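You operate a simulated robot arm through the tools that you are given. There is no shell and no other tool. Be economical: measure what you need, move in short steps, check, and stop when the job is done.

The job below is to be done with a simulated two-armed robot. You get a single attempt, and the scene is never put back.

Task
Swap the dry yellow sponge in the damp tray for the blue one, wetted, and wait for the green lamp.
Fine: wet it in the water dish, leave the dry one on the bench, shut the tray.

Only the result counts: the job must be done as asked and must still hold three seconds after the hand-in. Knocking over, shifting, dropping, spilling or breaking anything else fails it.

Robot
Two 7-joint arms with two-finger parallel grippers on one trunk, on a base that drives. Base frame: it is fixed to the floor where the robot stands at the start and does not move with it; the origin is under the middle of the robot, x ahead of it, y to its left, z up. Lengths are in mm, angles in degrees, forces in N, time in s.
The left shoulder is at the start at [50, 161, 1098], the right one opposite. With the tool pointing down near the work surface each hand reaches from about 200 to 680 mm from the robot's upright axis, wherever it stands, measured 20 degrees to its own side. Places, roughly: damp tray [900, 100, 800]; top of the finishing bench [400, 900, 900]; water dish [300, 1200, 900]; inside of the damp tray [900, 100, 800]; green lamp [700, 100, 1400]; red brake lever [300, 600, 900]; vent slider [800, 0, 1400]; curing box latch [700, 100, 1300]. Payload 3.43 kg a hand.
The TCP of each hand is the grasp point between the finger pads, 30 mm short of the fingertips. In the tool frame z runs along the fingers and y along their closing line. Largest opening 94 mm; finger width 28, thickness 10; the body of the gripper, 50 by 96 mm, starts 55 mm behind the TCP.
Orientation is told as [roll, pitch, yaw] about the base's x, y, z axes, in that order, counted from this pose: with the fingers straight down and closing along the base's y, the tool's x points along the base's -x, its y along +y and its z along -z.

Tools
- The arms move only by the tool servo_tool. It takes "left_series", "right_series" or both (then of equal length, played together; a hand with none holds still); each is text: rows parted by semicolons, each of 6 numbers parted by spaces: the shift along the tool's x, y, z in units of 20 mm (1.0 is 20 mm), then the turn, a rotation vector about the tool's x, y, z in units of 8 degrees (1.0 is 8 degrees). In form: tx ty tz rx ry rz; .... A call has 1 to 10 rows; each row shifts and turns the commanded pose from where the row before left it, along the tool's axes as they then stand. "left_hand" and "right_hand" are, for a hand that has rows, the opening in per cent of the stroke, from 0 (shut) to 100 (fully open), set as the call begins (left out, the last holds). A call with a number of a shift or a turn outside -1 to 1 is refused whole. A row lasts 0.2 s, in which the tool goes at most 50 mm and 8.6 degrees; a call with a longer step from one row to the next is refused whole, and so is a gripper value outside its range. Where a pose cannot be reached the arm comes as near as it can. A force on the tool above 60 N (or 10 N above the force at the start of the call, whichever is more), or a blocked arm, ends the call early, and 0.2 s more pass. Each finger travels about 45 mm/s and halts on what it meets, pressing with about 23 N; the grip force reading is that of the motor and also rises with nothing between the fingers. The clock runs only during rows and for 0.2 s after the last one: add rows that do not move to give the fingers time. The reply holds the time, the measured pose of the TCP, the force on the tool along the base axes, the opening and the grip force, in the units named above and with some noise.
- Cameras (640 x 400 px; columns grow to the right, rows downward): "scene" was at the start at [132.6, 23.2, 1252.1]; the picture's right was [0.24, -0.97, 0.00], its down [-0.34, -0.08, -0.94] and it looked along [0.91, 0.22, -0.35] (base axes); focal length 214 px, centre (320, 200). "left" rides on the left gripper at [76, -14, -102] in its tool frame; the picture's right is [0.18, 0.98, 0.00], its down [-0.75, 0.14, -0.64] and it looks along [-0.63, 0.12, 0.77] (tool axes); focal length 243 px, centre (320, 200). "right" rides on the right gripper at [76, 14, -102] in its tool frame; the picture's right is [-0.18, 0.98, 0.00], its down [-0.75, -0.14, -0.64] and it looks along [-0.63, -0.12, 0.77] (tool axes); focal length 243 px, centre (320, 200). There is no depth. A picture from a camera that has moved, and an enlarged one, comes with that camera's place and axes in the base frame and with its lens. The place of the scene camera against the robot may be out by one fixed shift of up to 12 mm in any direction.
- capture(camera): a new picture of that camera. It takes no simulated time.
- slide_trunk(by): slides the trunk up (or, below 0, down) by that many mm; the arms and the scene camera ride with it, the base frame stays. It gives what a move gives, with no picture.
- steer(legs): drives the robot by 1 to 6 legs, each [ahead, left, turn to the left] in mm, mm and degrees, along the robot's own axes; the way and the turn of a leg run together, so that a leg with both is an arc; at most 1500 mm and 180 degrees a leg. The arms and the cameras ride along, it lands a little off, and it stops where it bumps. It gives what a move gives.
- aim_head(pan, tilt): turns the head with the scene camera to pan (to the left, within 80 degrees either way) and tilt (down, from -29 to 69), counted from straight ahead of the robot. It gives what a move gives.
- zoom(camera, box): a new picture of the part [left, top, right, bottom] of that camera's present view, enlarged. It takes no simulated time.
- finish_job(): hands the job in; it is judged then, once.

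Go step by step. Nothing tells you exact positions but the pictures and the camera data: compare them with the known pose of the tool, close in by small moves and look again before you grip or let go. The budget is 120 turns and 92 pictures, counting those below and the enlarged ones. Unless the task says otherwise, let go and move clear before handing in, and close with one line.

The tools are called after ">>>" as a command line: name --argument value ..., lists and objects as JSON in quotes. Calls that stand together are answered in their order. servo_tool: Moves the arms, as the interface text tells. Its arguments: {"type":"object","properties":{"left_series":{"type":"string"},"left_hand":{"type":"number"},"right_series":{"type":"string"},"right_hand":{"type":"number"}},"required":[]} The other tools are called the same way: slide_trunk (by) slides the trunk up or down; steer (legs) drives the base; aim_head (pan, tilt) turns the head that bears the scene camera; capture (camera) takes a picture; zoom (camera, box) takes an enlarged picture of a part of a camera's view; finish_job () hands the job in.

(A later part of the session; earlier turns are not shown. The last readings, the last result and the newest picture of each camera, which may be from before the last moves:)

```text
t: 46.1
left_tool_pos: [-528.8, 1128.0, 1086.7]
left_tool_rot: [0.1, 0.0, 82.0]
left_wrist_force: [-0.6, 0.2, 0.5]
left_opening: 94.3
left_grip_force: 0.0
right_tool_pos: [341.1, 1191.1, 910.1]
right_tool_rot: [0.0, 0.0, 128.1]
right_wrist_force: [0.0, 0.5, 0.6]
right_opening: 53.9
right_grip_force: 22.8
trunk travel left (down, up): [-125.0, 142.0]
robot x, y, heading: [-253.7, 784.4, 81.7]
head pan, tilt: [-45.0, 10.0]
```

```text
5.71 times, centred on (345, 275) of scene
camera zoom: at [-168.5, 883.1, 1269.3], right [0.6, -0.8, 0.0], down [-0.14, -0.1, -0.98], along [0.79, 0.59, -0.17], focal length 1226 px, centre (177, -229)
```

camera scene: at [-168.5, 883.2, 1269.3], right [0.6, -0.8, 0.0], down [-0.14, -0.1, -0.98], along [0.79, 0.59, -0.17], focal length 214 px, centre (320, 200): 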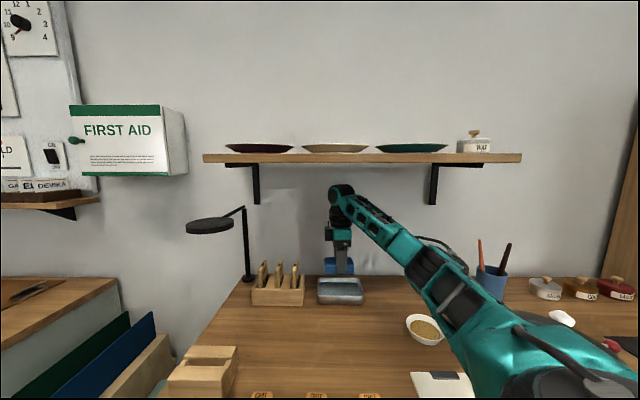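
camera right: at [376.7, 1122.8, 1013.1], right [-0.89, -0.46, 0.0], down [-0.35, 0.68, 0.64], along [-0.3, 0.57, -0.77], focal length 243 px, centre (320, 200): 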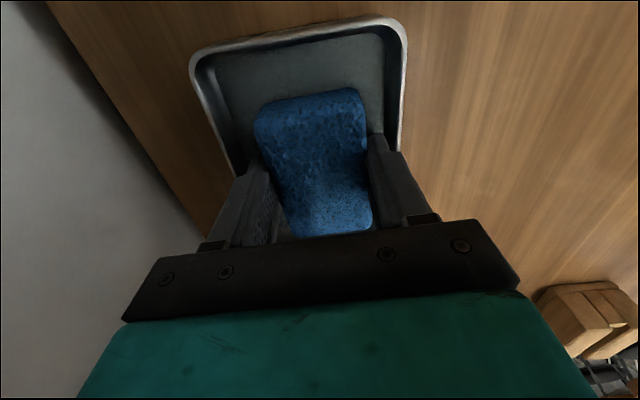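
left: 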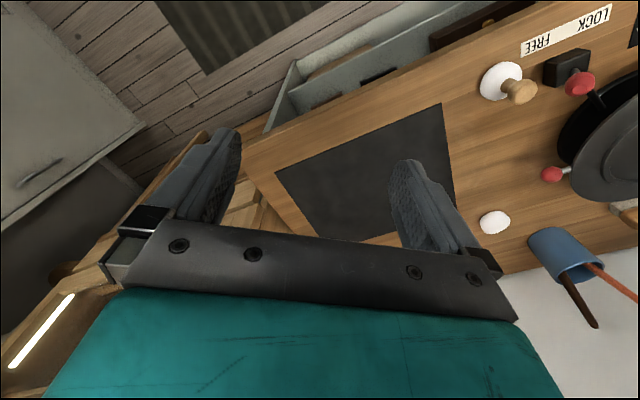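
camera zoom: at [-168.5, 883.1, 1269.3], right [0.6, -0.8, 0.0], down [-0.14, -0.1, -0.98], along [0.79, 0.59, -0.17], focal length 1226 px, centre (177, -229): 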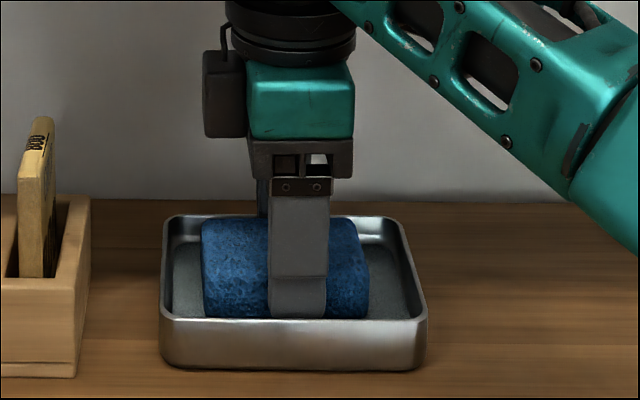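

The sponge is inside the dish. I'll go a few mm deeper and let it soak for a couple of seconds.

>>> servo_tool --right_series "0 0 0.2 0 0 0;0 0 0.15 0 0 0;0 0 0 0 0 0;0 0 0 0 0 0;0 0 0 0 0 0;0 0 0 0 0 0;0 0 0 0 0 0;0 0 0 0 0 0;0 0 0 0 0 0;0 0 0 0 0 0"

>>> capture --camera "right"

>>> zoom --camera "scene" --box '[290, 240, 400, 310]'

```text
t: 48.3
left_tool_pos: [-531.0, 1125.9, 1086.7]
left_tool_rot: [-0.1, -0.1, 82.0]
left_wrist_force: [0.6, -1.1, 0.1]
left_opening: 93.9
left_grip_force: 0.1
right_tool_pos: [339.7, 1189.6, 907.3]
right_tool_rot: [-0.4, -0.3, 128.1]
right_wrist_force: [2.6, 1.0, 33.6]
right_opening: 53.7
right_grip_force: 23.2
trunk travel left (down, up): [-125.0, 142.0]
robot x, y, heading: [-251.2, 786.3, 81.8]
head pan, tilt: [-45.0, 10.0]
```

```text
55 pictures are left
camera right: at [375.9, 1121.3, 1010.6], right [-0.89, -0.46, -0.01], down [-0.36, 0.68, 0.65], along [-0.29, 0.57, -0.76], focal length 243 px, centre (320, 200)
```

right: 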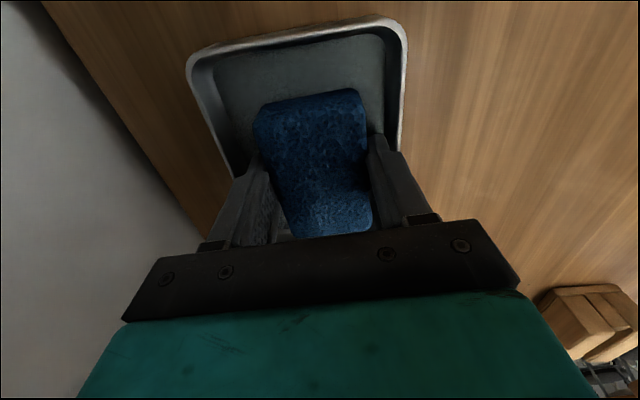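

```text
5.71 times, centred on (345, 275) of scene
camera zoom: at [-171.4, 881.0, 1269.8], right [0.6, -0.8, 0.0], down [-0.14, -0.1, -0.99], along [0.79, 0.59, -0.17], focal length 1226 px, centre (177, -229)
```

zoom: 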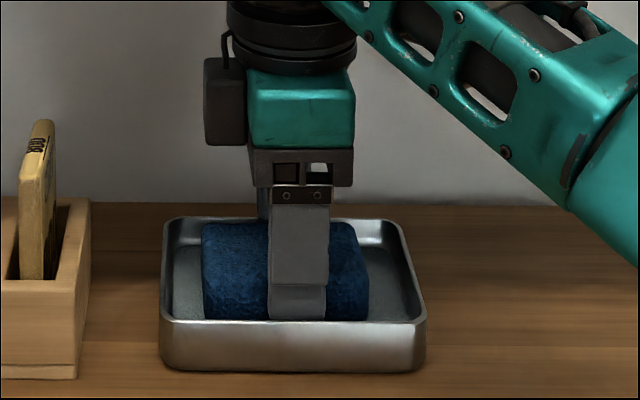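

The sponge darkened and touched the dish floor, so it is wet. I'll lift straight up, let it drip over the dish, then back out below the shelf height.

>>> servo_tool --right_series "0 0 -0.5 0 0 0;0 0 -0.5 0 0 0;0 0 -0.5 0 0 0;0 0 -0.5 0 0 0;0 0 -0.6 0 0 0;0 0 -0.6 0 0 0;0 0 -0.5 0 0 0;0 0 0 0 0 0;0 0 0 0 0 0;0 0 0 0 0 0"

>>> servo_tool --right_series "0 1 0 0 0 0;0 1 0 0 0 0;0 1 0 0 0 0;0 1 0 0 0 0;0 1 0 0 0 0;0 1 0 0 0 0;0 1 0 0 0 0;0 1 0 0 0 0;0 1 -0.5 0 0 0;0 1 -1 0 0 0"

>>> servo_tool --right_series "0 1 -1 0 0 0;0 1 -1 0 0 0;0 0.5 -1 0 0 0"

>>> capture --camera "scene"

```text
t: 50.5
left_tool_pos: [-527.9, 1127.0, 1087.1]
left_tool_rot: [-0.1, 0.0, 82.0]
left_wrist_force: [0.3, -1.1, 0.0]
left_opening: 94.0
left_grip_force: 0.0
right_tool_pos: [342.2, 1189.7, 977.2]
right_tool_rot: [0.0, 0.1, 128.0]
right_wrist_force: [-0.3, 0.5, -0.7]
right_opening: 53.8
right_grip_force: 23.5
trunk travel left (down, up): [-125.0, 142.0]
robot x, y, heading: [-248.8, 788.6, 82.0]
head pan, tilt: [-45.0, 10.0]
```

```text
t: 52.7
left_tool_pos: [-528.2, 1127.6, 1086.9]
left_tool_rot: [0.0, 0.0, 81.9]
left_wrist_force: [-0.4, -0.8, -0.2]
left_opening: 93.9
left_grip_force: 0.1
right_tool_pos: [184.7, 1064.4, 1007.6]
right_tool_rot: [0.1, 0.1, 128.0]
right_wrist_force: [0.0, 0.4, -0.6]
right_opening: 54.1
right_grip_force: 23.2
trunk travel left (down, up): [-125.0, 142.0]
robot x, y, heading: [-252.5, 781.8, 82.0]
head pan, tilt: [-45.0, 10.0]
```

```text
t: 53.5
left_tool_pos: [-529.9, 1126.8, 1087.0]
left_tool_rot: [0.0, 0.0, 82.1]
left_wrist_force: [0.1, 0.0, 0.4]
left_opening: 93.9
left_grip_force: 0.1
right_tool_pos: [144.3, 1034.1, 1067.3]
right_tool_rot: [0.2, 0.2, 128.1]
right_wrist_force: [-0.7, -0.5, 1.3]
right_opening: 53.8
right_grip_force: 23.0
trunk travel left (down, up): [-125.0, 142.0]
robot x, y, heading: [-251.3, 786.9, 81.9]
head pan, tilt: [-45.0, 10.0]
```

```text
53 pictures are left
camera scene: at [-169.2, 882.5, 1269.6], right [0.6, -0.8, 0.0], down [-0.14, -0.1, -0.98], along [0.79, 0.59, -0.17], focal length 214 px, centre (320, 200)
```

scene: 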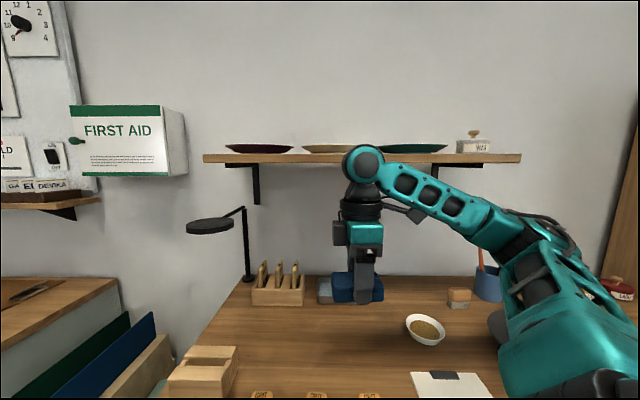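

The wet sponge is clear of the dish. Next I'll pull away from the bench, turn to face the cabinet, and drive back to near the start.

>>> steer --legs '[[0, 300, 0], [0, 0, -82], [300, -828, 0]]'

>>> aim_head --pan 10 --tilt 25

>>> capture --camera "scene"

```text
t: 63.2
left_tool_pos: [44.0, 320.6, 1087.8]
left_tool_rot: [0.0, 0.0, -1.7]
left_wrist_force: [-0.2, 0.1, -0.2]
left_opening: 93.9
left_grip_force: 0.0
right_tool_pos: [24.7, -359.9, 1067.3]
right_tool_rot: [0.0, 0.1, 44.5]
right_wrist_force: [0.3, 0.0, -0.8]
right_opening: 53.7
right_grip_force: 23.5
trunk travel left (down, up): [-125.0, 142.0]
robot x, y, heading: [-265.8, 9.5, -1.7]
head pan, tilt: [-45.0, 10.0]
```

```text
t: 64.5
left_tool_pos: [42.2, 319.8, 1088.2]
left_tool_rot: [0.1, 0.0, -1.6]
left_wrist_force: [-0.2, -0.5, 0.5]
left_opening: 93.9
left_grip_force: 0.1
right_tool_pos: [25.8, -359.7, 1067.7]
right_tool_rot: [-0.1, 0.2, 44.5]
right_wrist_force: [0.6, 1.0, -0.3]
right_opening: 53.8
right_grip_force: 23.5
trunk travel left (down, up): [-125.0, 142.0]
robot x, y, heading: [-264.8, 5.4, -1.7]
head pan, tilt: [10.0, 25.0]
```

```text
52 pictures are left
camera scene: at [-131.9, 19.2, 1245.0], right [0.14, -0.99, 0.0], down [-0.42, -0.06, -0.91], along [0.9, 0.13, -0.42], focal length 214 px, centre (320, 200)
```

scene: 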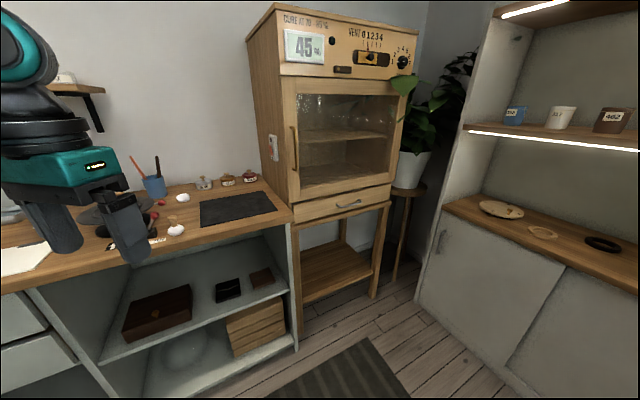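

The cabinet is in line with the bench, facing about heading 37°, and the drawer handle is near [795,5,800]. I'll bring the right hand in, turn, and place myself squarely in front of the drawer.

>>> servo_tool --right_series "-0.87 0.89 0 0 0 0;-0.87 0.89 0 0 0 0;-0.87 0.89 0 0 0 0;-0.87 0.89 0 0 0 0;-0.87 0.89 0 0 0 0;-0.87 0.89 0 0 0 0"

>>> steer --legs '[[0, 0, 39.2], [180, -640, 0]]'

>>> aim_head --pan 0 --tilt 40

>>> capture --camera "scene"

>>> capture --camera "left"

```text
t: 65.9
left_tool_pos: [43.7, 320.3, 1087.9]
left_tool_rot: [0.1, 0.0, -1.6]
left_wrist_force: [0.4, -0.3, 0.3]
left_opening: 94.1
left_grip_force: 0.1
right_tool_pos: [24.9, -209.5, 1067.4]
right_tool_rot: [-0.1, 0.1, 44.4]
right_wrist_force: [-0.6, -0.3, 0.1]
right_opening: 53.9
right_grip_force: 23.3
trunk travel left (down, up): [-125.0, 142.0]
robot x, y, heading: [-265.9, 8.1, -1.6]
head pan, tilt: [10.0, 25.0]
```

```text
t: 71.2
left_tool_pos: [275.8, 76.8, 1086.4]
left_tool_rot: [-0.3, -0.2, 38.3]
left_wrist_force: [-0.3, -0.4, -0.4]
left_opening: 94.1
left_grip_force: 0.0
right_tool_pos: [601.9, -340.3, 1071.0]
right_tool_rot: [-0.4, 0.1, 84.8]
right_wrist_force: [0.3, -0.7, -0.1]
right_opening: 54.1
right_grip_force: 22.9
trunk travel left (down, up): [-125.0, 142.0]
robot x, y, heading: [246.2, -368.2, 38.2]
head pan, tilt: [10.0, 25.0]
stopped in leg 2: the robot was blocked; the commanded pose is now the measured one
```

```text
t: 71.9
left_tool_pos: [276.7, 76.5, 1086.5]
left_tool_rot: [-0.3, 0.0, 38.4]
left_wrist_force: [0.5, 0.3, -0.7]
left_opening: 93.9
left_grip_force: 0.0
right_tool_pos: [602.0, -340.3, 1069.8]
right_tool_rot: [-0.3, 0.2, 84.8]
right_wrist_force: [0.5, -0.2, -0.6]
right_opening: 53.9
right_grip_force: 23.1
trunk travel left (down, up): [-125.0, 142.0]
robot x, y, heading: [244.4, -364.2, 38.2]
head pan, tilt: [0.0, 40.0]
```

```text
51 pictures are left
camera scene: at [341.4, -283.3, 1221.9], right [0.62, -0.78, 0.01], down [-0.5, -0.4, -0.77], along [0.6, 0.47, -0.64], focal length 214 px, centre (320, 200)
```

scene: 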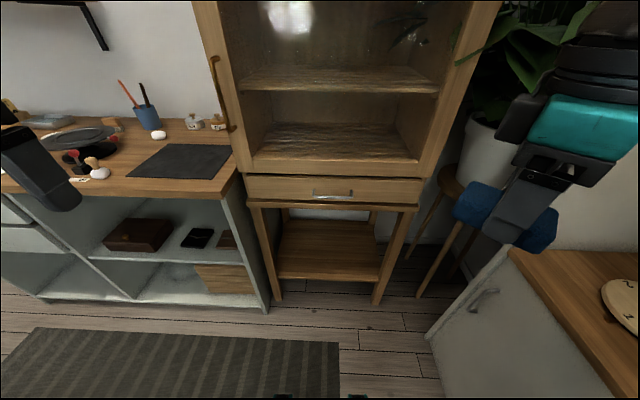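

```text
50 pictures are left
camera left: at [223.2, 17.6, 1187.7], right [-0.76, 0.66, -0.01], down [0.5, 0.58, 0.64], along [0.42, 0.48, -0.77], focal length 243 px, centre (320, 200)
```

left: 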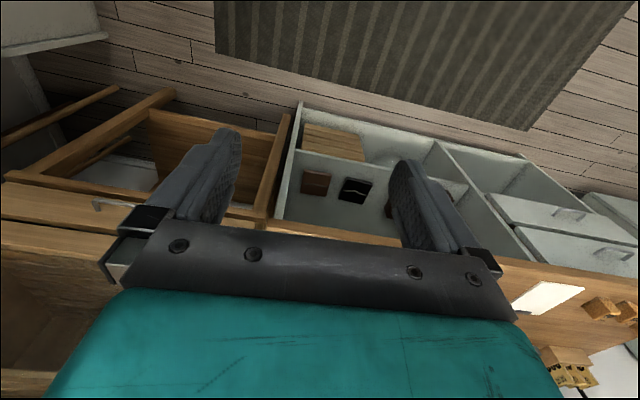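

My base touched the right-hand counter. The drawer handle is confirmed at about [790,16,800], so I'll back off slightly from the counter and zoom in on the handle.

>>> steer --legs '[[0, 20, 0]]'

>>> zoom --camera "scene" --box '[240, 150, 430, 269]'

```text
t: 72.7
left_tool_pos: [265.9, 90.0, 1087.0]
left_tool_rot: [0.0, 0.0, 38.4]
left_wrist_force: [-0.7, -0.5, -1.0]
left_opening: 93.8
left_grip_force: 0.1
right_tool_pos: [592.6, -327.4, 1069.0]
right_tool_rot: [0.0, 0.2, 84.7]
right_wrist_force: [0.7, 0.3, 0.4]
right_opening: 54.0
right_grip_force: 22.8
trunk travel left (down, up): [-125.0, 142.0]
robot x, y, heading: [228.9, -350.6, 38.1]
head pan, tilt: [0.0, 40.0]
```

```text
3.36 times, centred on (335, 210) of scene
camera zoom: at [332.7, -270.3, 1221.5], right [0.62, -0.78, 0.0], down [-0.5, -0.4, -0.77], along [0.6, 0.47, -0.64], focal length 721 px, centre (270, 168)
```

zoom: 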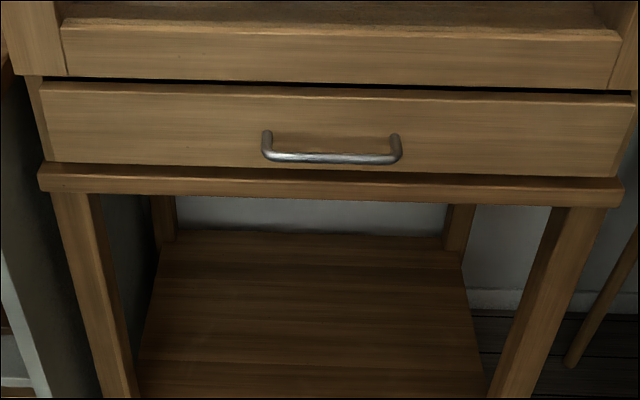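

The handle is a D-bar standing about 30 mm off the drawer. I'll turn the left hand 90° so a single finger can hook behind the bar from above, then approach it.

>>> servo_tool --left_series "0 0 0 0 0 1;0 0 0 0 0 1;0 0 0 0 0 1;0 0 0 0 0 1;0 0 0 0 0 1;0 0 0 0 0 1;0 0 0 0 0 1;0 0 0 0 0 1;0 0 0 0 0 1;0 0 0 0 0 1"

>>> servo_tool --left_series "0 0 0 0 0 1;0 0 0 0 0 0.3;-1 0.8 0 0 0 0;-1 0.8 0 0 0 0;-1 0.8 0 0 0 0;-1 0.8 0 0 0 0;-1 0.8 0 0 0 0;-1 0.8 0 0 0 0;-1 0.8 0 0 0 0;-1 0.8 0 0 0 0"

>>> servo_tool --left_series "-1 0.6 0.6 0 0 0;-1 0.6 0.6 0 0 0;-1 0.6 0.6 0 0 0;-1 0.6 0.6 0 0 0;-1 0.6 0.6 0 0 0;-1 0.6 0.6 0 0 0;-1 0.6 0.6 0 0 0;-1 0.6 0.6 0 0 0;-1 0.6 0.6 0 0 0;-1 0.6 0.6 0 0 0" --left_hand 85

>>> capture --camera "left"

>>> capture --camera "scene"

```text
t: 74.9
left_tool_pos: [267.0, 88.6, 1087.7]
left_tool_rot: [0.0, 0.1, -41.7]
left_wrist_force: [0.2, 0.6, 0.0]
left_opening: 94.0
left_grip_force: 0.1
right_tool_pos: [593.9, -327.2, 1067.8]
right_tool_rot: [-0.1, 0.1, 84.8]
right_wrist_force: [0.8, 0.7, -0.6]
right_opening: 53.7
right_grip_force: 23.5
trunk travel left (down, up): [-125.0, 142.0]
robot x, y, heading: [234.9, -349.3, 38.3]
head pan, tilt: [0.0, 40.0]
```

```text
t: 77.1
left_tool_pos: [466.4, 41.3, 1084.5]
left_tool_rot: [-0.1, 0.0, -52.1]
left_wrist_force: [0.4, -0.2, -0.5]
left_opening: 94.1
left_grip_force: 0.0
right_tool_pos: [592.5, -327.0, 1067.2]
right_tool_rot: [0.0, 0.1, 84.8]
right_wrist_force: [0.4, -0.2, -0.9]
right_opening: 53.8
right_grip_force: 22.9
trunk travel left (down, up): [-125.0, 142.0]
robot x, y, heading: [229.9, -346.0, 38.3]
head pan, tilt: [0.0, 40.0]
```

```text
t: 79.3
left_tool_pos: [506.8, 26.1, 984.5]
left_tool_rot: [0.0, -0.1, -52.0]
left_wrist_force: [0.2, -0.1, 0.0]
left_opening: 80.0
left_grip_force: 0.2
left hand out of reach, approached as far as the arm can: row 2, 3, 4, 5, 6, 7, 8, 9, 10
right_tool_pos: [593.7, -327.3, 1067.9]
right_tool_rot: [0.0, 0.1, 84.8]
right_wrist_force: [0.3, -1.0, -0.1]
right_opening: 53.8
right_grip_force: 23.4
trunk travel left (down, up): [-125.0, 142.0]
robot x, y, heading: [234.5, -346.2, 38.3]
head pan, tilt: [0.0, 40.0]
```

```text
48 pictures are left
camera left: at [446.8, 76.8, 1086.8], right [0.66, 0.75, 0.0], down [0.57, -0.51, 0.64], along [0.48, -0.43, -0.77], focal length 243 px, centre (320, 200)
```

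left: 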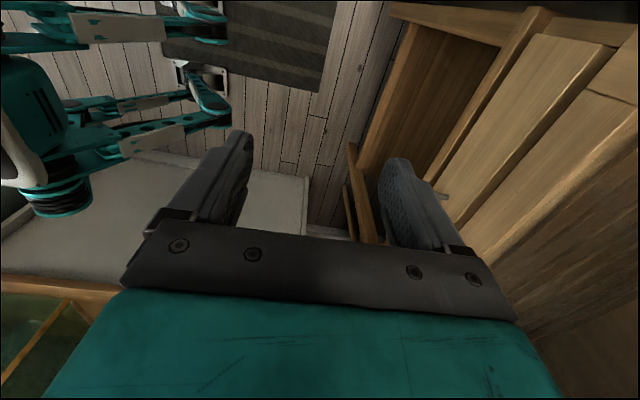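

```text
47 pictures are left
camera scene: at [333.3, -270.9, 1221.6], right [0.62, -0.78, 0.0], down [-0.5, -0.4, -0.77], along [0.6, 0.47, -0.64], focal length 214 px, centre (320, 200)
```

scene: 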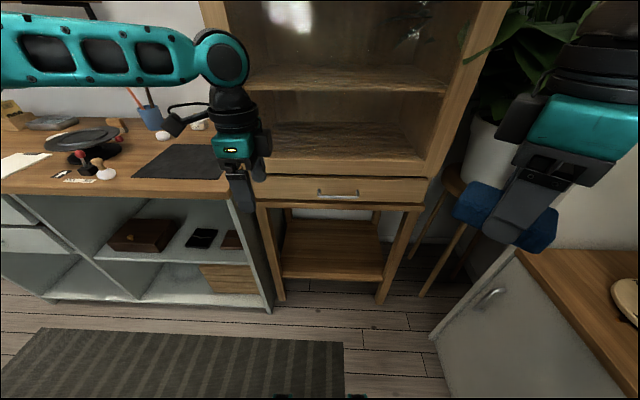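

The left hand cannot cross that far at this heading, and something on the right stopped me earlier. I'll look right before repositioning.

>>> aim_head --pan -70 --tilt 25

>>> capture --camera "scene"

```text
t: 80.7
left_tool_pos: [506.6, 25.7, 985.7]
left_tool_rot: [0.1, -0.2, -51.9]
left_wrist_force: [0.1, 0.2, -0.7]
left_opening: 79.8
left_grip_force: 0.1
right_tool_pos: [592.2, -328.4, 1068.3]
right_tool_rot: [-0.1, 0.0, 84.8]
right_wrist_force: [-0.3, 0.3, -0.9]
right_opening: 53.8
right_grip_force: 23.0
trunk travel left (down, up): [-125.0, 142.0]
robot x, y, heading: [233.6, -348.5, 38.5]
head pan, tilt: [-70.0, 25.0]
```

```text
46 pictures are left
camera scene: at [345.0, -371.9, 1244.9], right [-0.52, -0.85, 0.0], down [-0.36, 0.22, -0.91], along [0.77, -0.48, -0.42], focal length 214 px, centre (320, 200)
```

scene: 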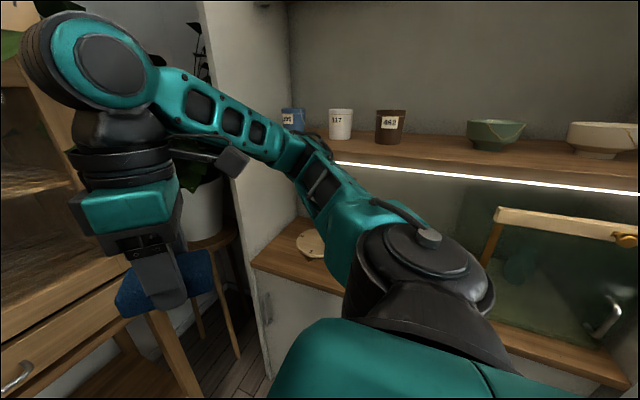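

Everything on the right shelf still stands. I'll move left and turn to heading of about 5° so the handle falls on my left hand's side.

>>> steer --legs '[[20, 240, 0], [0, 0, -33]]'

>>> aim_head --pan 15 --tilt 40

>>> capture --camera "scene"

```text
t: 84.1
left_tool_pos: [529.6, 22.6, 985.4]
left_tool_rot: [0.0, -0.1, -84.7]
left_wrist_force: [0.2, 0.9, 0.2]
left_opening: 79.8
left_grip_force: 0.1
right_tool_pos: [412.7, -321.4, 1066.8]
right_tool_rot: [-0.1, 0.0, 52.1]
right_wrist_force: [0.2, -0.4, -0.5]
right_opening: 53.8
right_grip_force: 23.1
trunk travel left (down, up): [-125.0, 142.0]
robot x, y, heading: [95.5, -144.8, 5.6]
head pan, tilt: [-70.0, 25.0]
```

```text
t: 85.7
left_tool_pos: [531.5, 23.0, 985.4]
left_tool_rot: [0.1, -0.1, -84.7]
left_wrist_force: [0.6, -0.3, -0.2]
left_opening: 79.9
left_grip_force: 0.0
right_tool_pos: [412.8, -320.9, 1067.8]
right_tool_rot: [0.0, 0.0, 52.1]
right_wrist_force: [-0.3, -0.2, 0.4]
right_opening: 54.0
right_grip_force: 23.0
trunk travel left (down, up): [-125.0, 142.0]
robot x, y, heading: [93.9, -146.5, 5.5]
head pan, tilt: [15.0, 40.0]
```

```text
45 pictures are left
camera scene: at [218.6, -109.9, 1221.6], right [0.35, -0.94, 0.0], down [-0.6, -0.23, -0.77], along [0.72, 0.27, -0.64], focal length 214 px, centre (320, 200)
```

scene: 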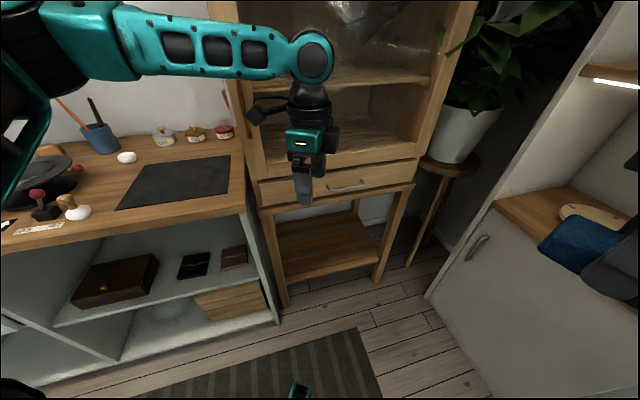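

I'll shift right and slightly ahead to put the handle in front of my left shoulder, then square the left hand to the drawer and look.

>>> steer --legs '[[40, -100, 0]]'

>>> servo_tool --left_series "0 0 0 0 0 -0.82;0 0 0 0 0 -0.82;0 0 0 0 0 -0.82;0 0 0 0 0 -0.82;0 0 0 0 0 -0.82;-0.4 0.6 0.9 0 0 0;-0.5 0.8 0.9 0 0 0;-0.5 0.8 0.9 0 0 0;-0.5 0.8 0.9 0 0 0;-0.5 0.8 0.9 0 0 0" --left_hand 85

>>> capture --camera "left"

>>> zoom --camera "scene" --box '[220, 100, 420, 225]'

```text
t: 86.9
left_tool_pos: [579.1, -73.5, 986.1]
left_tool_rot: [0.0, -0.1, -84.4]
left_wrist_force: [-0.2, -0.8, -0.7]
left_opening: 79.8
left_grip_force: 0.0
right_tool_pos: [462.3, -417.9, 1067.7]
right_tool_rot: [0.1, -0.1, 52.2]
right_wrist_force: [0.4, -0.1, -0.6]
right_opening: 53.9
right_grip_force: 22.8
trunk travel left (down, up): [-125.0, 142.0]
robot x, y, heading: [144.2, -242.8, 5.6]
head pan, tilt: [15.0, 40.0]
```

```text
t: 89.1
left_tool_pos: [619.6, -14.7, 913.4]
left_tool_rot: [0.0, -0.2, -51.7]
left_wrist_force: [0.2, -0.4, -0.2]
left_opening: 79.9
left_grip_force: 0.1
left hand out of reach, approached as far as the arm can: row 6, 7, 8, 9, 10
right_tool_pos: [461.7, -416.9, 1068.5]
right_tool_rot: [0.0, 0.1, 52.2]
right_wrist_force: [-0.8, 0.5, 0.2]
right_opening: 53.6
right_grip_force: 22.8
trunk travel left (down, up): [-125.0, 142.0]
robot x, y, heading: [143.7, -243.2, 5.7]
head pan, tilt: [15.0, 40.0]
```

```text
44 pictures are left
camera left: at [559.0, 35.3, 1013.9], right [0.66, 0.75, 0.0], down [0.58, -0.5, 0.65], along [0.49, -0.42, -0.76], focal length 243 px, centre (320, 200)
```

left: 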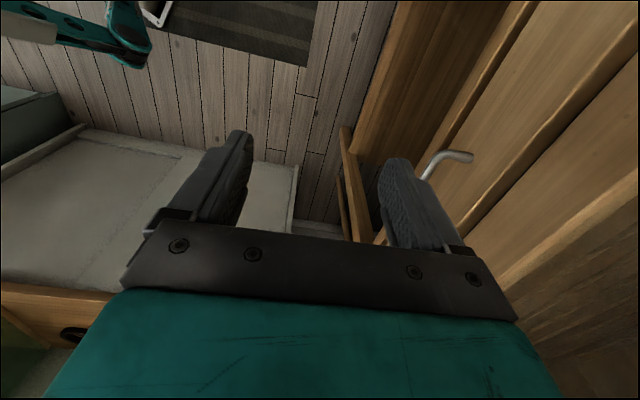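

```text
3.20 times, centred on (320, 162) of scene
camera zoom: at [268.1, -206.5, 1221.6], right [0.35, -0.94, 0.0], down [-0.6, -0.23, -0.77], along [0.72, 0.27, -0.64], focal length 686 px, centre (320, 320)
```

zoom: 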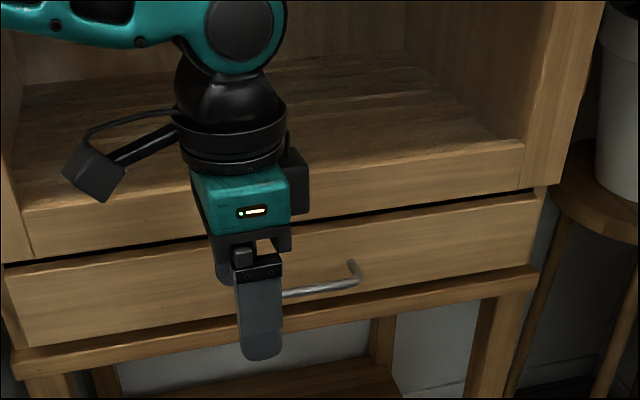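

The left arm won't go further right in this posture, so I'll let the base make that lateral shift and keep the arm where it is.

>>> steer --legs '[[45, -75, 0]]'

>>> servo_tool --left_series "0 0.7 0.5 0 0 0;0 0.7 0.5 0 0 0;0 0.7 0.5 0 0 0;0 0.7 0.5 0 0 0"

>>> capture --camera "left"

>>> zoom --camera "scene" --box '[220, 100, 420, 225]'

```text
t: 90.2
left_tool_pos: [671.3, -85.4, 912.4]
left_tool_rot: [0.0, -0.2, -51.8]
left_wrist_force: [0.2, -1.2, -0.1]
left_opening: 80.1
left_grip_force: 0.0
right_tool_pos: [513.4, -486.8, 1066.4]
right_tool_rot: [0.0, 0.1, 52.3]
right_wrist_force: [-0.7, 0.3, -1.1]
right_opening: 53.7
right_grip_force: 23.3
trunk travel left (down, up): [-125.0, 142.0]
robot x, y, heading: [194.9, -308.3, 5.7]
head pan, tilt: [15.0, 40.0]
```

```text
t: 91.2
left_tool_pos: [690.0, -34.8, 883.1]
left_tool_rot: [0.0, -0.4, -51.7]
left_wrist_force: [-0.1, 0.2, 0.2]
left_opening: 79.6
left_grip_force: 0.0
left hand out of reach, approached as far as the arm can: row 1, 2, 3, 4
right_tool_pos: [513.4, -486.7, 1067.9]
right_tool_rot: [0.0, 0.0, 52.2]
right_wrist_force: [0.3, 0.3, -0.5]
right_opening: 53.9
right_grip_force: 23.5
trunk travel left (down, up): [-125.0, 142.0]
robot x, y, heading: [198.7, -311.3, 5.7]
head pan, tilt: [15.0, 40.0]
```

```text
42 pictures are left
camera left: at [630.7, 15.9, 984.0], right [0.66, 0.75, 0.0], down [0.58, -0.5, 0.65], along [0.49, -0.43, -0.76], focal length 243 px, centre (320, 200)
```

left: 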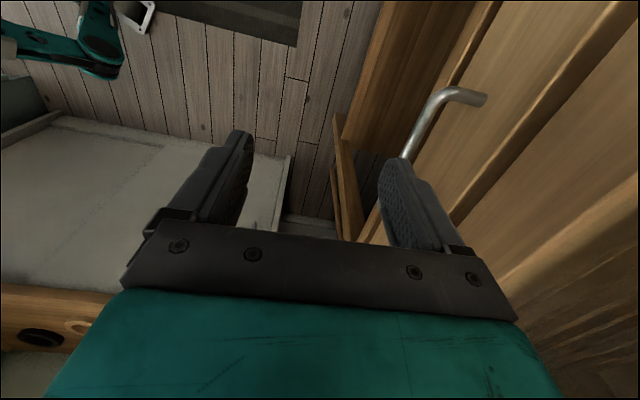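

```text
3.20 times, centred on (320, 162) of scene
camera zoom: at [319.3, -275.4, 1221.6], right [0.35, -0.94, 0.0], down [-0.6, -0.23, -0.77], along [0.72, 0.27, -0.64], focal length 686 px, centre (320, 320)
```

zoom: 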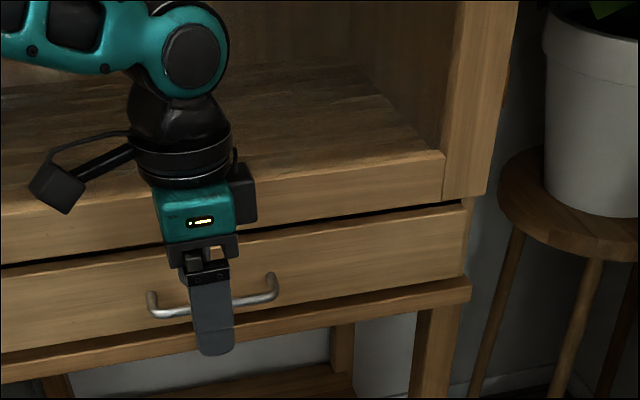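

The hand is above the bar, roughly centred along it. By the wrist camera the bar is at e1≈603 mm (along heading 37.7°) and the drawer face at ≈639, so I'll creep forward with the base and check.

>>> steer --legs '[[48, 18, 0]]'

>>> capture --camera "left"

>>> zoom --camera "scene" --box '[220, 120, 380, 220]'

```text
t: 92.1
left_tool_pos: [735.6, -10.5, 881.9]
left_tool_rot: [0.0, -0.4, -51.6]
left_wrist_force: [-0.5, -0.2, 0.1]
left_opening: 80.3
left_grip_force: 0.1
right_tool_pos: [558.1, -461.5, 1068.3]
right_tool_rot: [-0.1, 0.1, 52.3]
right_wrist_force: [-0.4, -0.7, -0.6]
right_opening: 53.8
right_grip_force: 22.6
trunk travel left (down, up): [-125.0, 142.0]
robot x, y, heading: [240.2, -287.6, 5.7]
head pan, tilt: [15.0, 40.0]
```

```text
40 pictures are left
camera left: at [675.4, 40.2, 983.6], right [0.66, 0.75, 0.0], down [0.58, -0.5, 0.65], along [0.49, -0.43, -0.76], focal length 243 px, centre (320, 200)
```

left: 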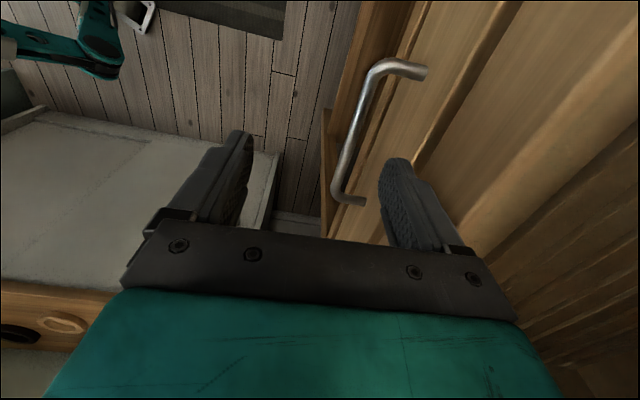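

```text
4.00 times, centred on (300, 170) of scene
camera zoom: at [364.5, -250.8, 1221.6], right [0.36, -0.93, 0.0], down [-0.6, -0.23, -0.77], along [0.72, 0.27, -0.64], focal length 858 px, centre (400, 320)
```

zoom: 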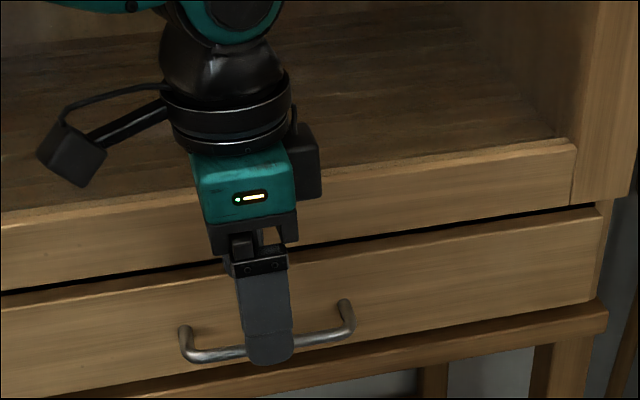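

The bar is at e1≈604, spanning e2 from −416 to −521 with its centre about z 808, and the inner finger is set to drop behind it. I'll lower the trunk by 70 mm and check.

>>> slide_trunk --by -70

>>> capture --camera "left"

>>> zoom --camera "scene" --box '[220, 120, 380, 220]'

```text
t: 93.2
left_tool_pos: [736.1, -12.4, 812.6]
left_tool_rot: [0.0, -0.3, -51.6]
left_wrist_force: [0.5, -0.8, 0.2]
left_opening: 79.9
left_grip_force: 0.1
right_tool_pos: [557.8, -462.5, 997.6]
right_tool_rot: [-0.1, 0.0, 52.3]
right_wrist_force: [0.4, -0.6, -0.5]
right_opening: 53.7
right_grip_force: 23.3
trunk travel left (down, up): [-55.0, 212.0]
robot x, y, heading: [239.2, -290.4, 5.8]
head pan, tilt: [15.0, 40.0]
```

```text
38 pictures are left
camera left: at [675.4, 39.0, 914.2], right [0.66, 0.75, 0.0], down [0.58, -0.5, 0.65], along [0.49, -0.42, -0.76], focal length 243 px, centre (320, 200)
```

left: 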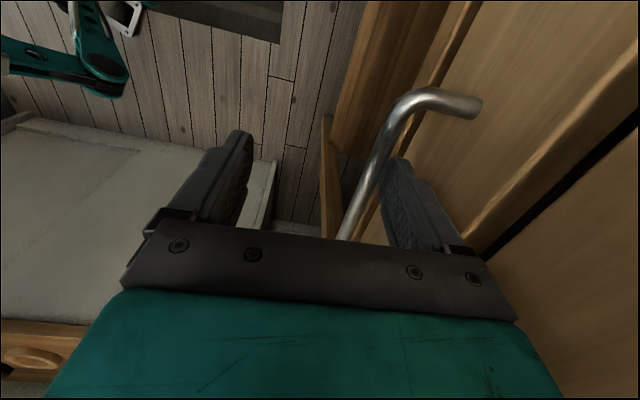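

```text
4.00 times, centred on (300, 170) of scene
camera zoom: at [364.4, -252.4, 1151.6], right [0.36, -0.93, 0.0], down [-0.6, -0.23, -0.77], along [0.72, 0.27, -0.64], focal length 858 px, centre (400, 320)
```

zoom: 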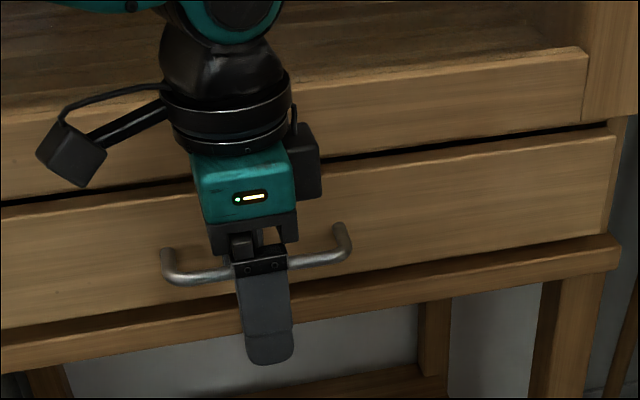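

The inner finger sits behind the bar. I'll pull the drawer open by backing the base along the drawer axis, beginning with a short pull.

>>> steer --legs '[[-60, -37, 0]]'

>>> capture --camera "scene"

```text
t: 94.2
left_tool_pos: [682.2, -56.9, 813.0]
left_tool_rot: [0.0, -0.3, -51.6]
left_wrist_force: [-0.7, -0.1, 0.3]
left_opening: 79.7
left_grip_force: 0.0
right_tool_pos: [504.9, -505.4, 997.5]
right_tool_rot: [0.0, 0.0, 52.3]
right_wrist_force: [0.4, -0.3, -0.8]
right_opening: 54.0
right_grip_force: 23.1
trunk travel left (down, up): [-55.0, 212.0]
robot x, y, heading: [189.5, -332.2, 5.8]
head pan, tilt: [15.0, 40.0]
```

```text
36 pictures are left
camera scene: at [311.1, -296.1, 1151.7], right [0.35, -0.94, 0.0], down [-0.6, -0.23, -0.77], along [0.72, 0.27, -0.64], focal length 214 px, centre (320, 200)
```

scene: 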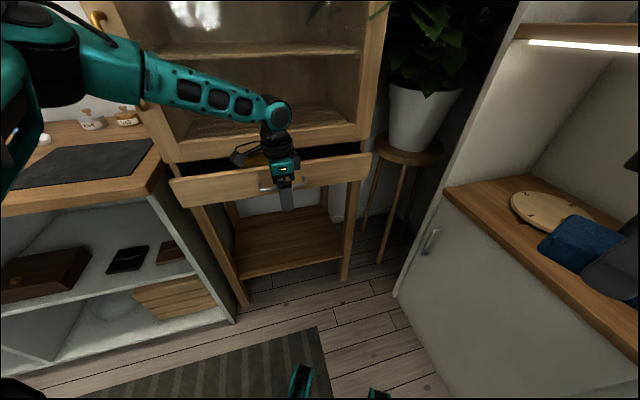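

The drawer is sliding open and I can see yellow inside. I'll continue pulling.

>>> steer --legs '[[-105, -66, 0]]'

>>> capture --camera "scene"

```text
t: 95.5
left_tool_pos: [580.9, -130.8, 814.2]
left_tool_rot: [0.0, -0.4, -51.3]
left_wrist_force: [-1.0, 0.4, 0.0]
left_opening: 79.8
left_grip_force: 0.0
right_tool_pos: [406.7, -580.8, 997.5]
right_tool_rot: [0.0, 0.0, 52.7]
right_wrist_force: [-0.4, 0.7, 0.0]
right_opening: 53.8
right_grip_force: 22.8
trunk travel left (down, up): [-55.0, 212.0]
robot x, y, heading: [90.9, -405.6, 6.1]
head pan, tilt: [15.0, 40.0]
```

```text
35 pictures are left
camera scene: at [211.3, -371.8, 1151.7], right [0.36, -0.93, 0.0], down [-0.6, -0.23, -0.77], along [0.72, 0.28, -0.64], focal length 214 px, centre (320, 200)
```

scene: 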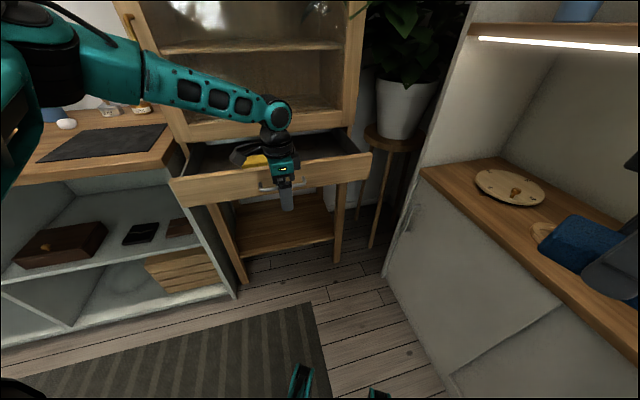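

The drawer is open about 190 mm. I'll raise the trunk to unhook the finger and look into the tray.

>>> slide_trunk --by 140

>>> capture --camera "left"

>>> zoom --camera "scene" --box '[160, 100, 400, 250]'

```text
t: 97.1
left_tool_pos: [582.3, -130.2, 953.0]
left_tool_rot: [0.0, -0.3, -51.3]
left_wrist_force: [-0.4, 0.4, -0.4]
left_opening: 80.0
left_grip_force: 0.0
right_tool_pos: [406.6, -581.3, 1138.7]
right_tool_rot: [-0.1, 0.0, 52.6]
right_wrist_force: [0.8, 0.3, -0.6]
right_opening: 53.6
right_grip_force: 22.8
trunk travel left (down, up): [-195.0, 72.0]
robot x, y, heading: [95.3, -407.9, 5.9]
head pan, tilt: [15.0, 40.0]
```

```text
34 pictures are left
camera left: at [521.8, -79.7, 1054.3], right [0.65, 0.76, 0.0], down [0.58, -0.5, 0.65], along [0.49, -0.42, -0.76], focal length 243 px, centre (320, 200)
```

left: 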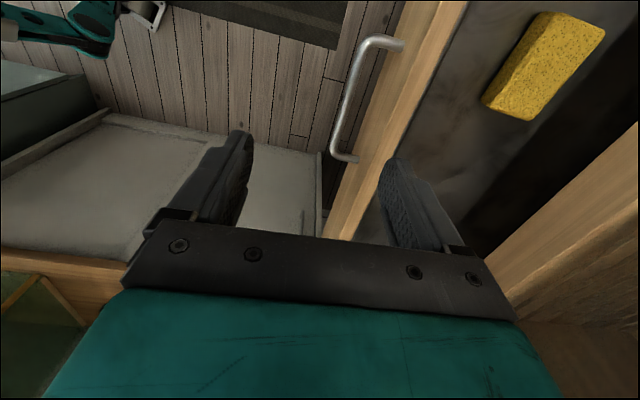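

```text
2.67 times, centred on (280, 175) of scene
camera zoom: at [212.2, -372.4, 1291.8], right [0.36, -0.93, 0.0], down [-0.6, -0.23, -0.77], along [0.71, 0.28, -0.64], focal length 572 px, centre (427, 267)
```

zoom: 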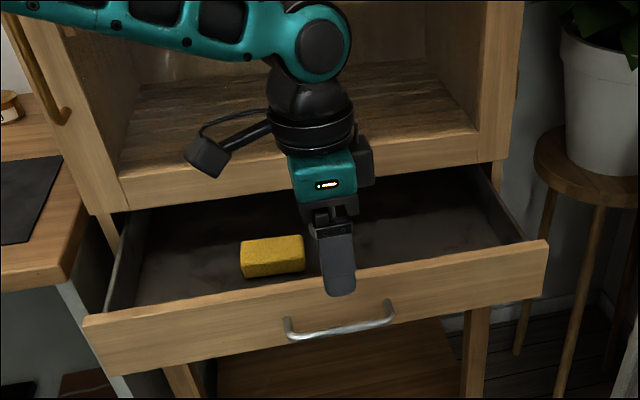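

The yellow sponge lies in the tray at about [691,42,795] with its long side along e2, which suits my left hand's yaw. I'll drive closer and bring the left hand over it.

>>> steer --legs '[[89, 103, 0]]'

>>> servo_tool --left_series "0.5 0.8 0 0 0 0;0.5 0.8 0 0 0 0;0.5 0.8 0 0 0 0;0.2 0.7 0 0 0 0" --left_hand 100

>>> capture --camera "left"

>>> capture --camera "scene"

```text
t: 98.5
left_tool_pos: [660.6, -17.5, 953.6]
left_tool_rot: [0.0, -0.4, -51.5]
left_wrist_force: [-0.6, -0.5, 0.3]
left_opening: 80.2
left_grip_force: 0.2
right_tool_pos: [485.7, -468.5, 1137.6]
right_tool_rot: [0.0, 0.1, 52.5]
right_wrist_force: [0.3, 0.6, -0.2]
right_opening: 53.8
right_grip_force: 22.7
trunk travel left (down, up): [-195.0, 72.0]
robot x, y, heading: [168.2, -293.8, 6.1]
head pan, tilt: [15.0, 40.0]
```

```text
t: 99.5
left_tool_pos: [687.1, 47.6, 953.9]
left_tool_rot: [0.1, -0.5, -51.5]
left_wrist_force: [0.0, 0.0, -0.7]
left_opening: 94.1
left_grip_force: 0.0
right_tool_pos: [485.3, -469.9, 1139.2]
right_tool_rot: [-0.1, 0.0, 52.4]
right_wrist_force: [-0.5, 0.1, -0.4]
right_opening: 53.9
right_grip_force: 22.8
trunk travel left (down, up): [-195.0, 72.0]
robot x, y, heading: [165.4, -301.1, 5.9]
head pan, tilt: [15.0, 40.0]
```

```text
32 pictures are left
camera left: at [626.4, 99.1, 1054.8], right [0.65, 0.76, 0.0], down [0.58, -0.5, 0.65], along [0.49, -0.42, -0.76], focal length 243 px, centre (320, 200)
```

left: 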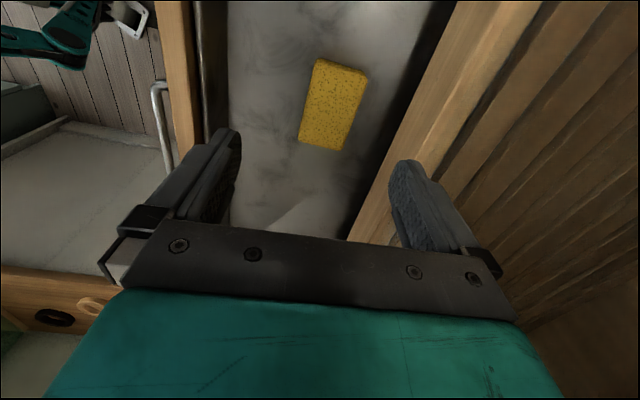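

```text
31 pictures are left
camera scene: at [290.1, -259.6, 1291.6], right [0.36, -0.93, 0.0], down [-0.6, -0.23, -0.77], along [0.71, 0.27, -0.64], focal length 214 px, centre (320, 200)
```

scene: 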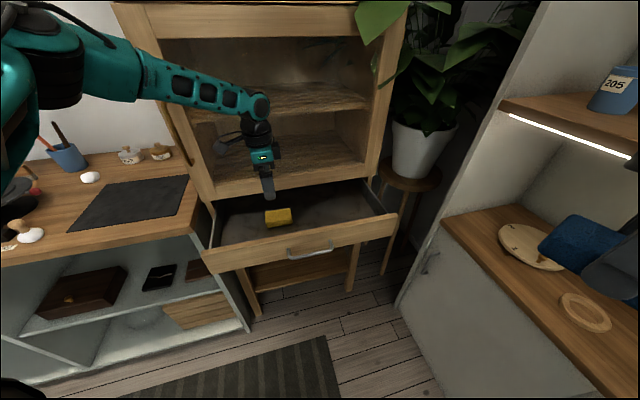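

The sponge centre is at about [702,51], close to the cabinet face. I'll narrow the opening to 72 mm, lean the tool slightly, and descend in stages.

>>> servo_tool --left_series "-0.3 0.5 0.5 -0.5 0 0;0 0 0.8 0 0 0;0 0 0.8 0 0 0;0 0 0.8 0 0 0;0 0 0.8 0 0 0;0 0 0.8 0 0 0" --left_hand 77

>>> capture --camera "left"

>>> zoom --camera "scene" --box '[200, 130, 360, 230]'

```text
t: 100.8
left_tool_pos: [661.9, 62.5, 890.7]
left_tool_rot: [3.9, -0.2, -51.5]
left_wrist_force: [-0.2, 0.5, 0.0]
left_opening: 72.3
left_grip_force: 0.0
left hand out of reach, approached as far as the arm can: row 1, 2, 3, 4, 5, 6
right_tool_pos: [484.8, -469.7, 1137.6]
right_tool_rot: [0.0, 0.0, 52.5]
right_wrist_force: [-0.3, -0.3, -0.7]
right_opening: 53.9
right_grip_force: 22.6
trunk travel left (down, up): [-195.0, 72.0]
robot x, y, heading: [171.7, -297.3, 5.8]
head pan, tilt: [15.0, 40.0]
```

```text
30 pictures are left
camera left: at [595.3, 108.7, 990.4], right [0.65, 0.76, 0.07], down [0.54, -0.53, 0.65], along [0.53, -0.39, -0.75], focal length 243 px, centre (320, 200)
```

left: 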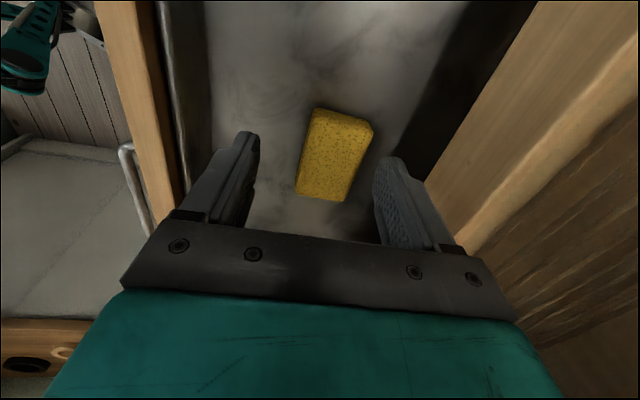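

```text
4.00 times, centred on (280, 180) of scene
camera zoom: at [290.2, -259.6, 1291.6], right [0.36, -0.93, 0.0], down [-0.6, -0.23, -0.77], along [0.71, 0.27, -0.64], focal length 858 px, centre (480, 280)
```

zoom: 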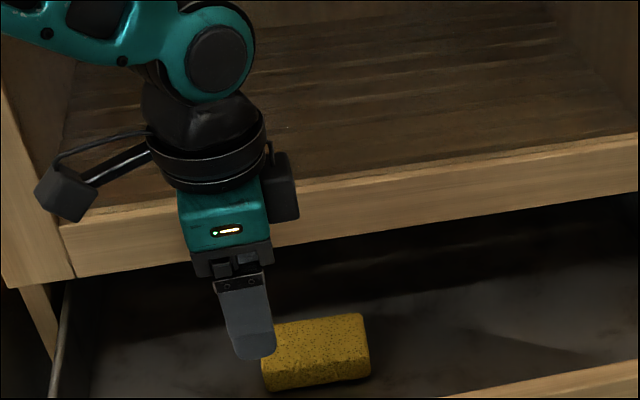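

Base and trunk will make the fine moves again. I'll shift the base by about 35 mm and lower the trunk by 50 mm.

>>> steer --legs '[[35, -16, 0]]'

>>> slide_trunk --by -50

>>> capture --camera "left"

>>> zoom --camera "scene" --box '[200, 130, 360, 230]'

```text
t: 101.7
left_tool_pos: [698.8, 48.9, 890.5]
left_tool_rot: [3.9, -0.3, -51.6]
left_wrist_force: [0.0, -0.9, 0.7]
left_opening: 72.3
left_grip_force: 0.0
right_tool_pos: [521.2, -481.9, 1138.2]
right_tool_rot: [-0.1, 0.1, 52.5]
right_wrist_force: [0.0, -0.8, -0.3]
right_opening: 53.6
right_grip_force: 23.1
trunk travel left (down, up): [-195.0, 72.0]
robot x, y, heading: [202.2, -307.6, 6.3]
head pan, tilt: [15.0, 40.0]
```

```text
t: 102.6
left_tool_pos: [696.5, 50.0, 841.3]
left_tool_rot: [4.0, -0.3, -51.4]
left_wrist_force: [-0.1, -0.3, -0.2]
left_opening: 72.5
left_grip_force: 0.1
right_tool_pos: [519.6, -480.1, 1086.7]
right_tool_rot: [-0.1, -0.1, 52.4]
right_wrist_force: [-0.4, -1.1, -0.2]
right_opening: 53.8
right_grip_force: 23.1
trunk travel left (down, up): [-145.0, 122.0]
robot x, y, heading: [202.7, -309.5, 5.9]
head pan, tilt: [15.0, 40.0]
```

```text
28 pictures are left
camera left: at [631.1, 96.2, 940.6], right [0.65, 0.75, 0.07], down [0.54, -0.53, 0.65], along [0.53, -0.39, -0.75], focal length 243 px, centre (320, 200)
```

left: 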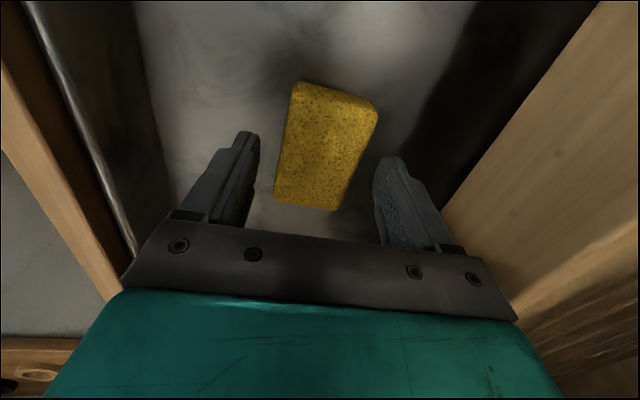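

```text
4.00 times, centred on (280, 180) of scene
camera zoom: at [325.5, -271.9, 1241.6], right [0.36, -0.93, 0.0], down [-0.6, -0.23, -0.77], along [0.72, 0.27, -0.64], focal length 858 px, centre (480, 280)
```

zoom: 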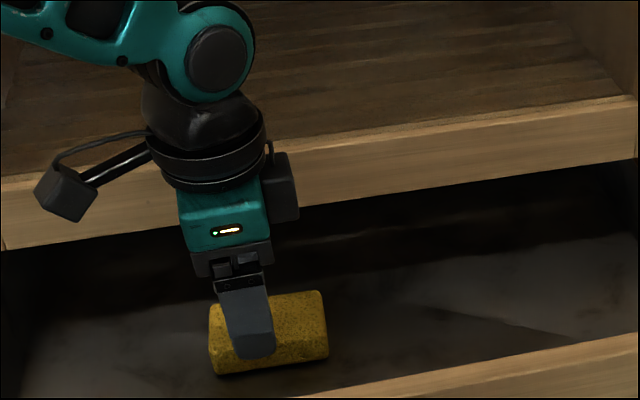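

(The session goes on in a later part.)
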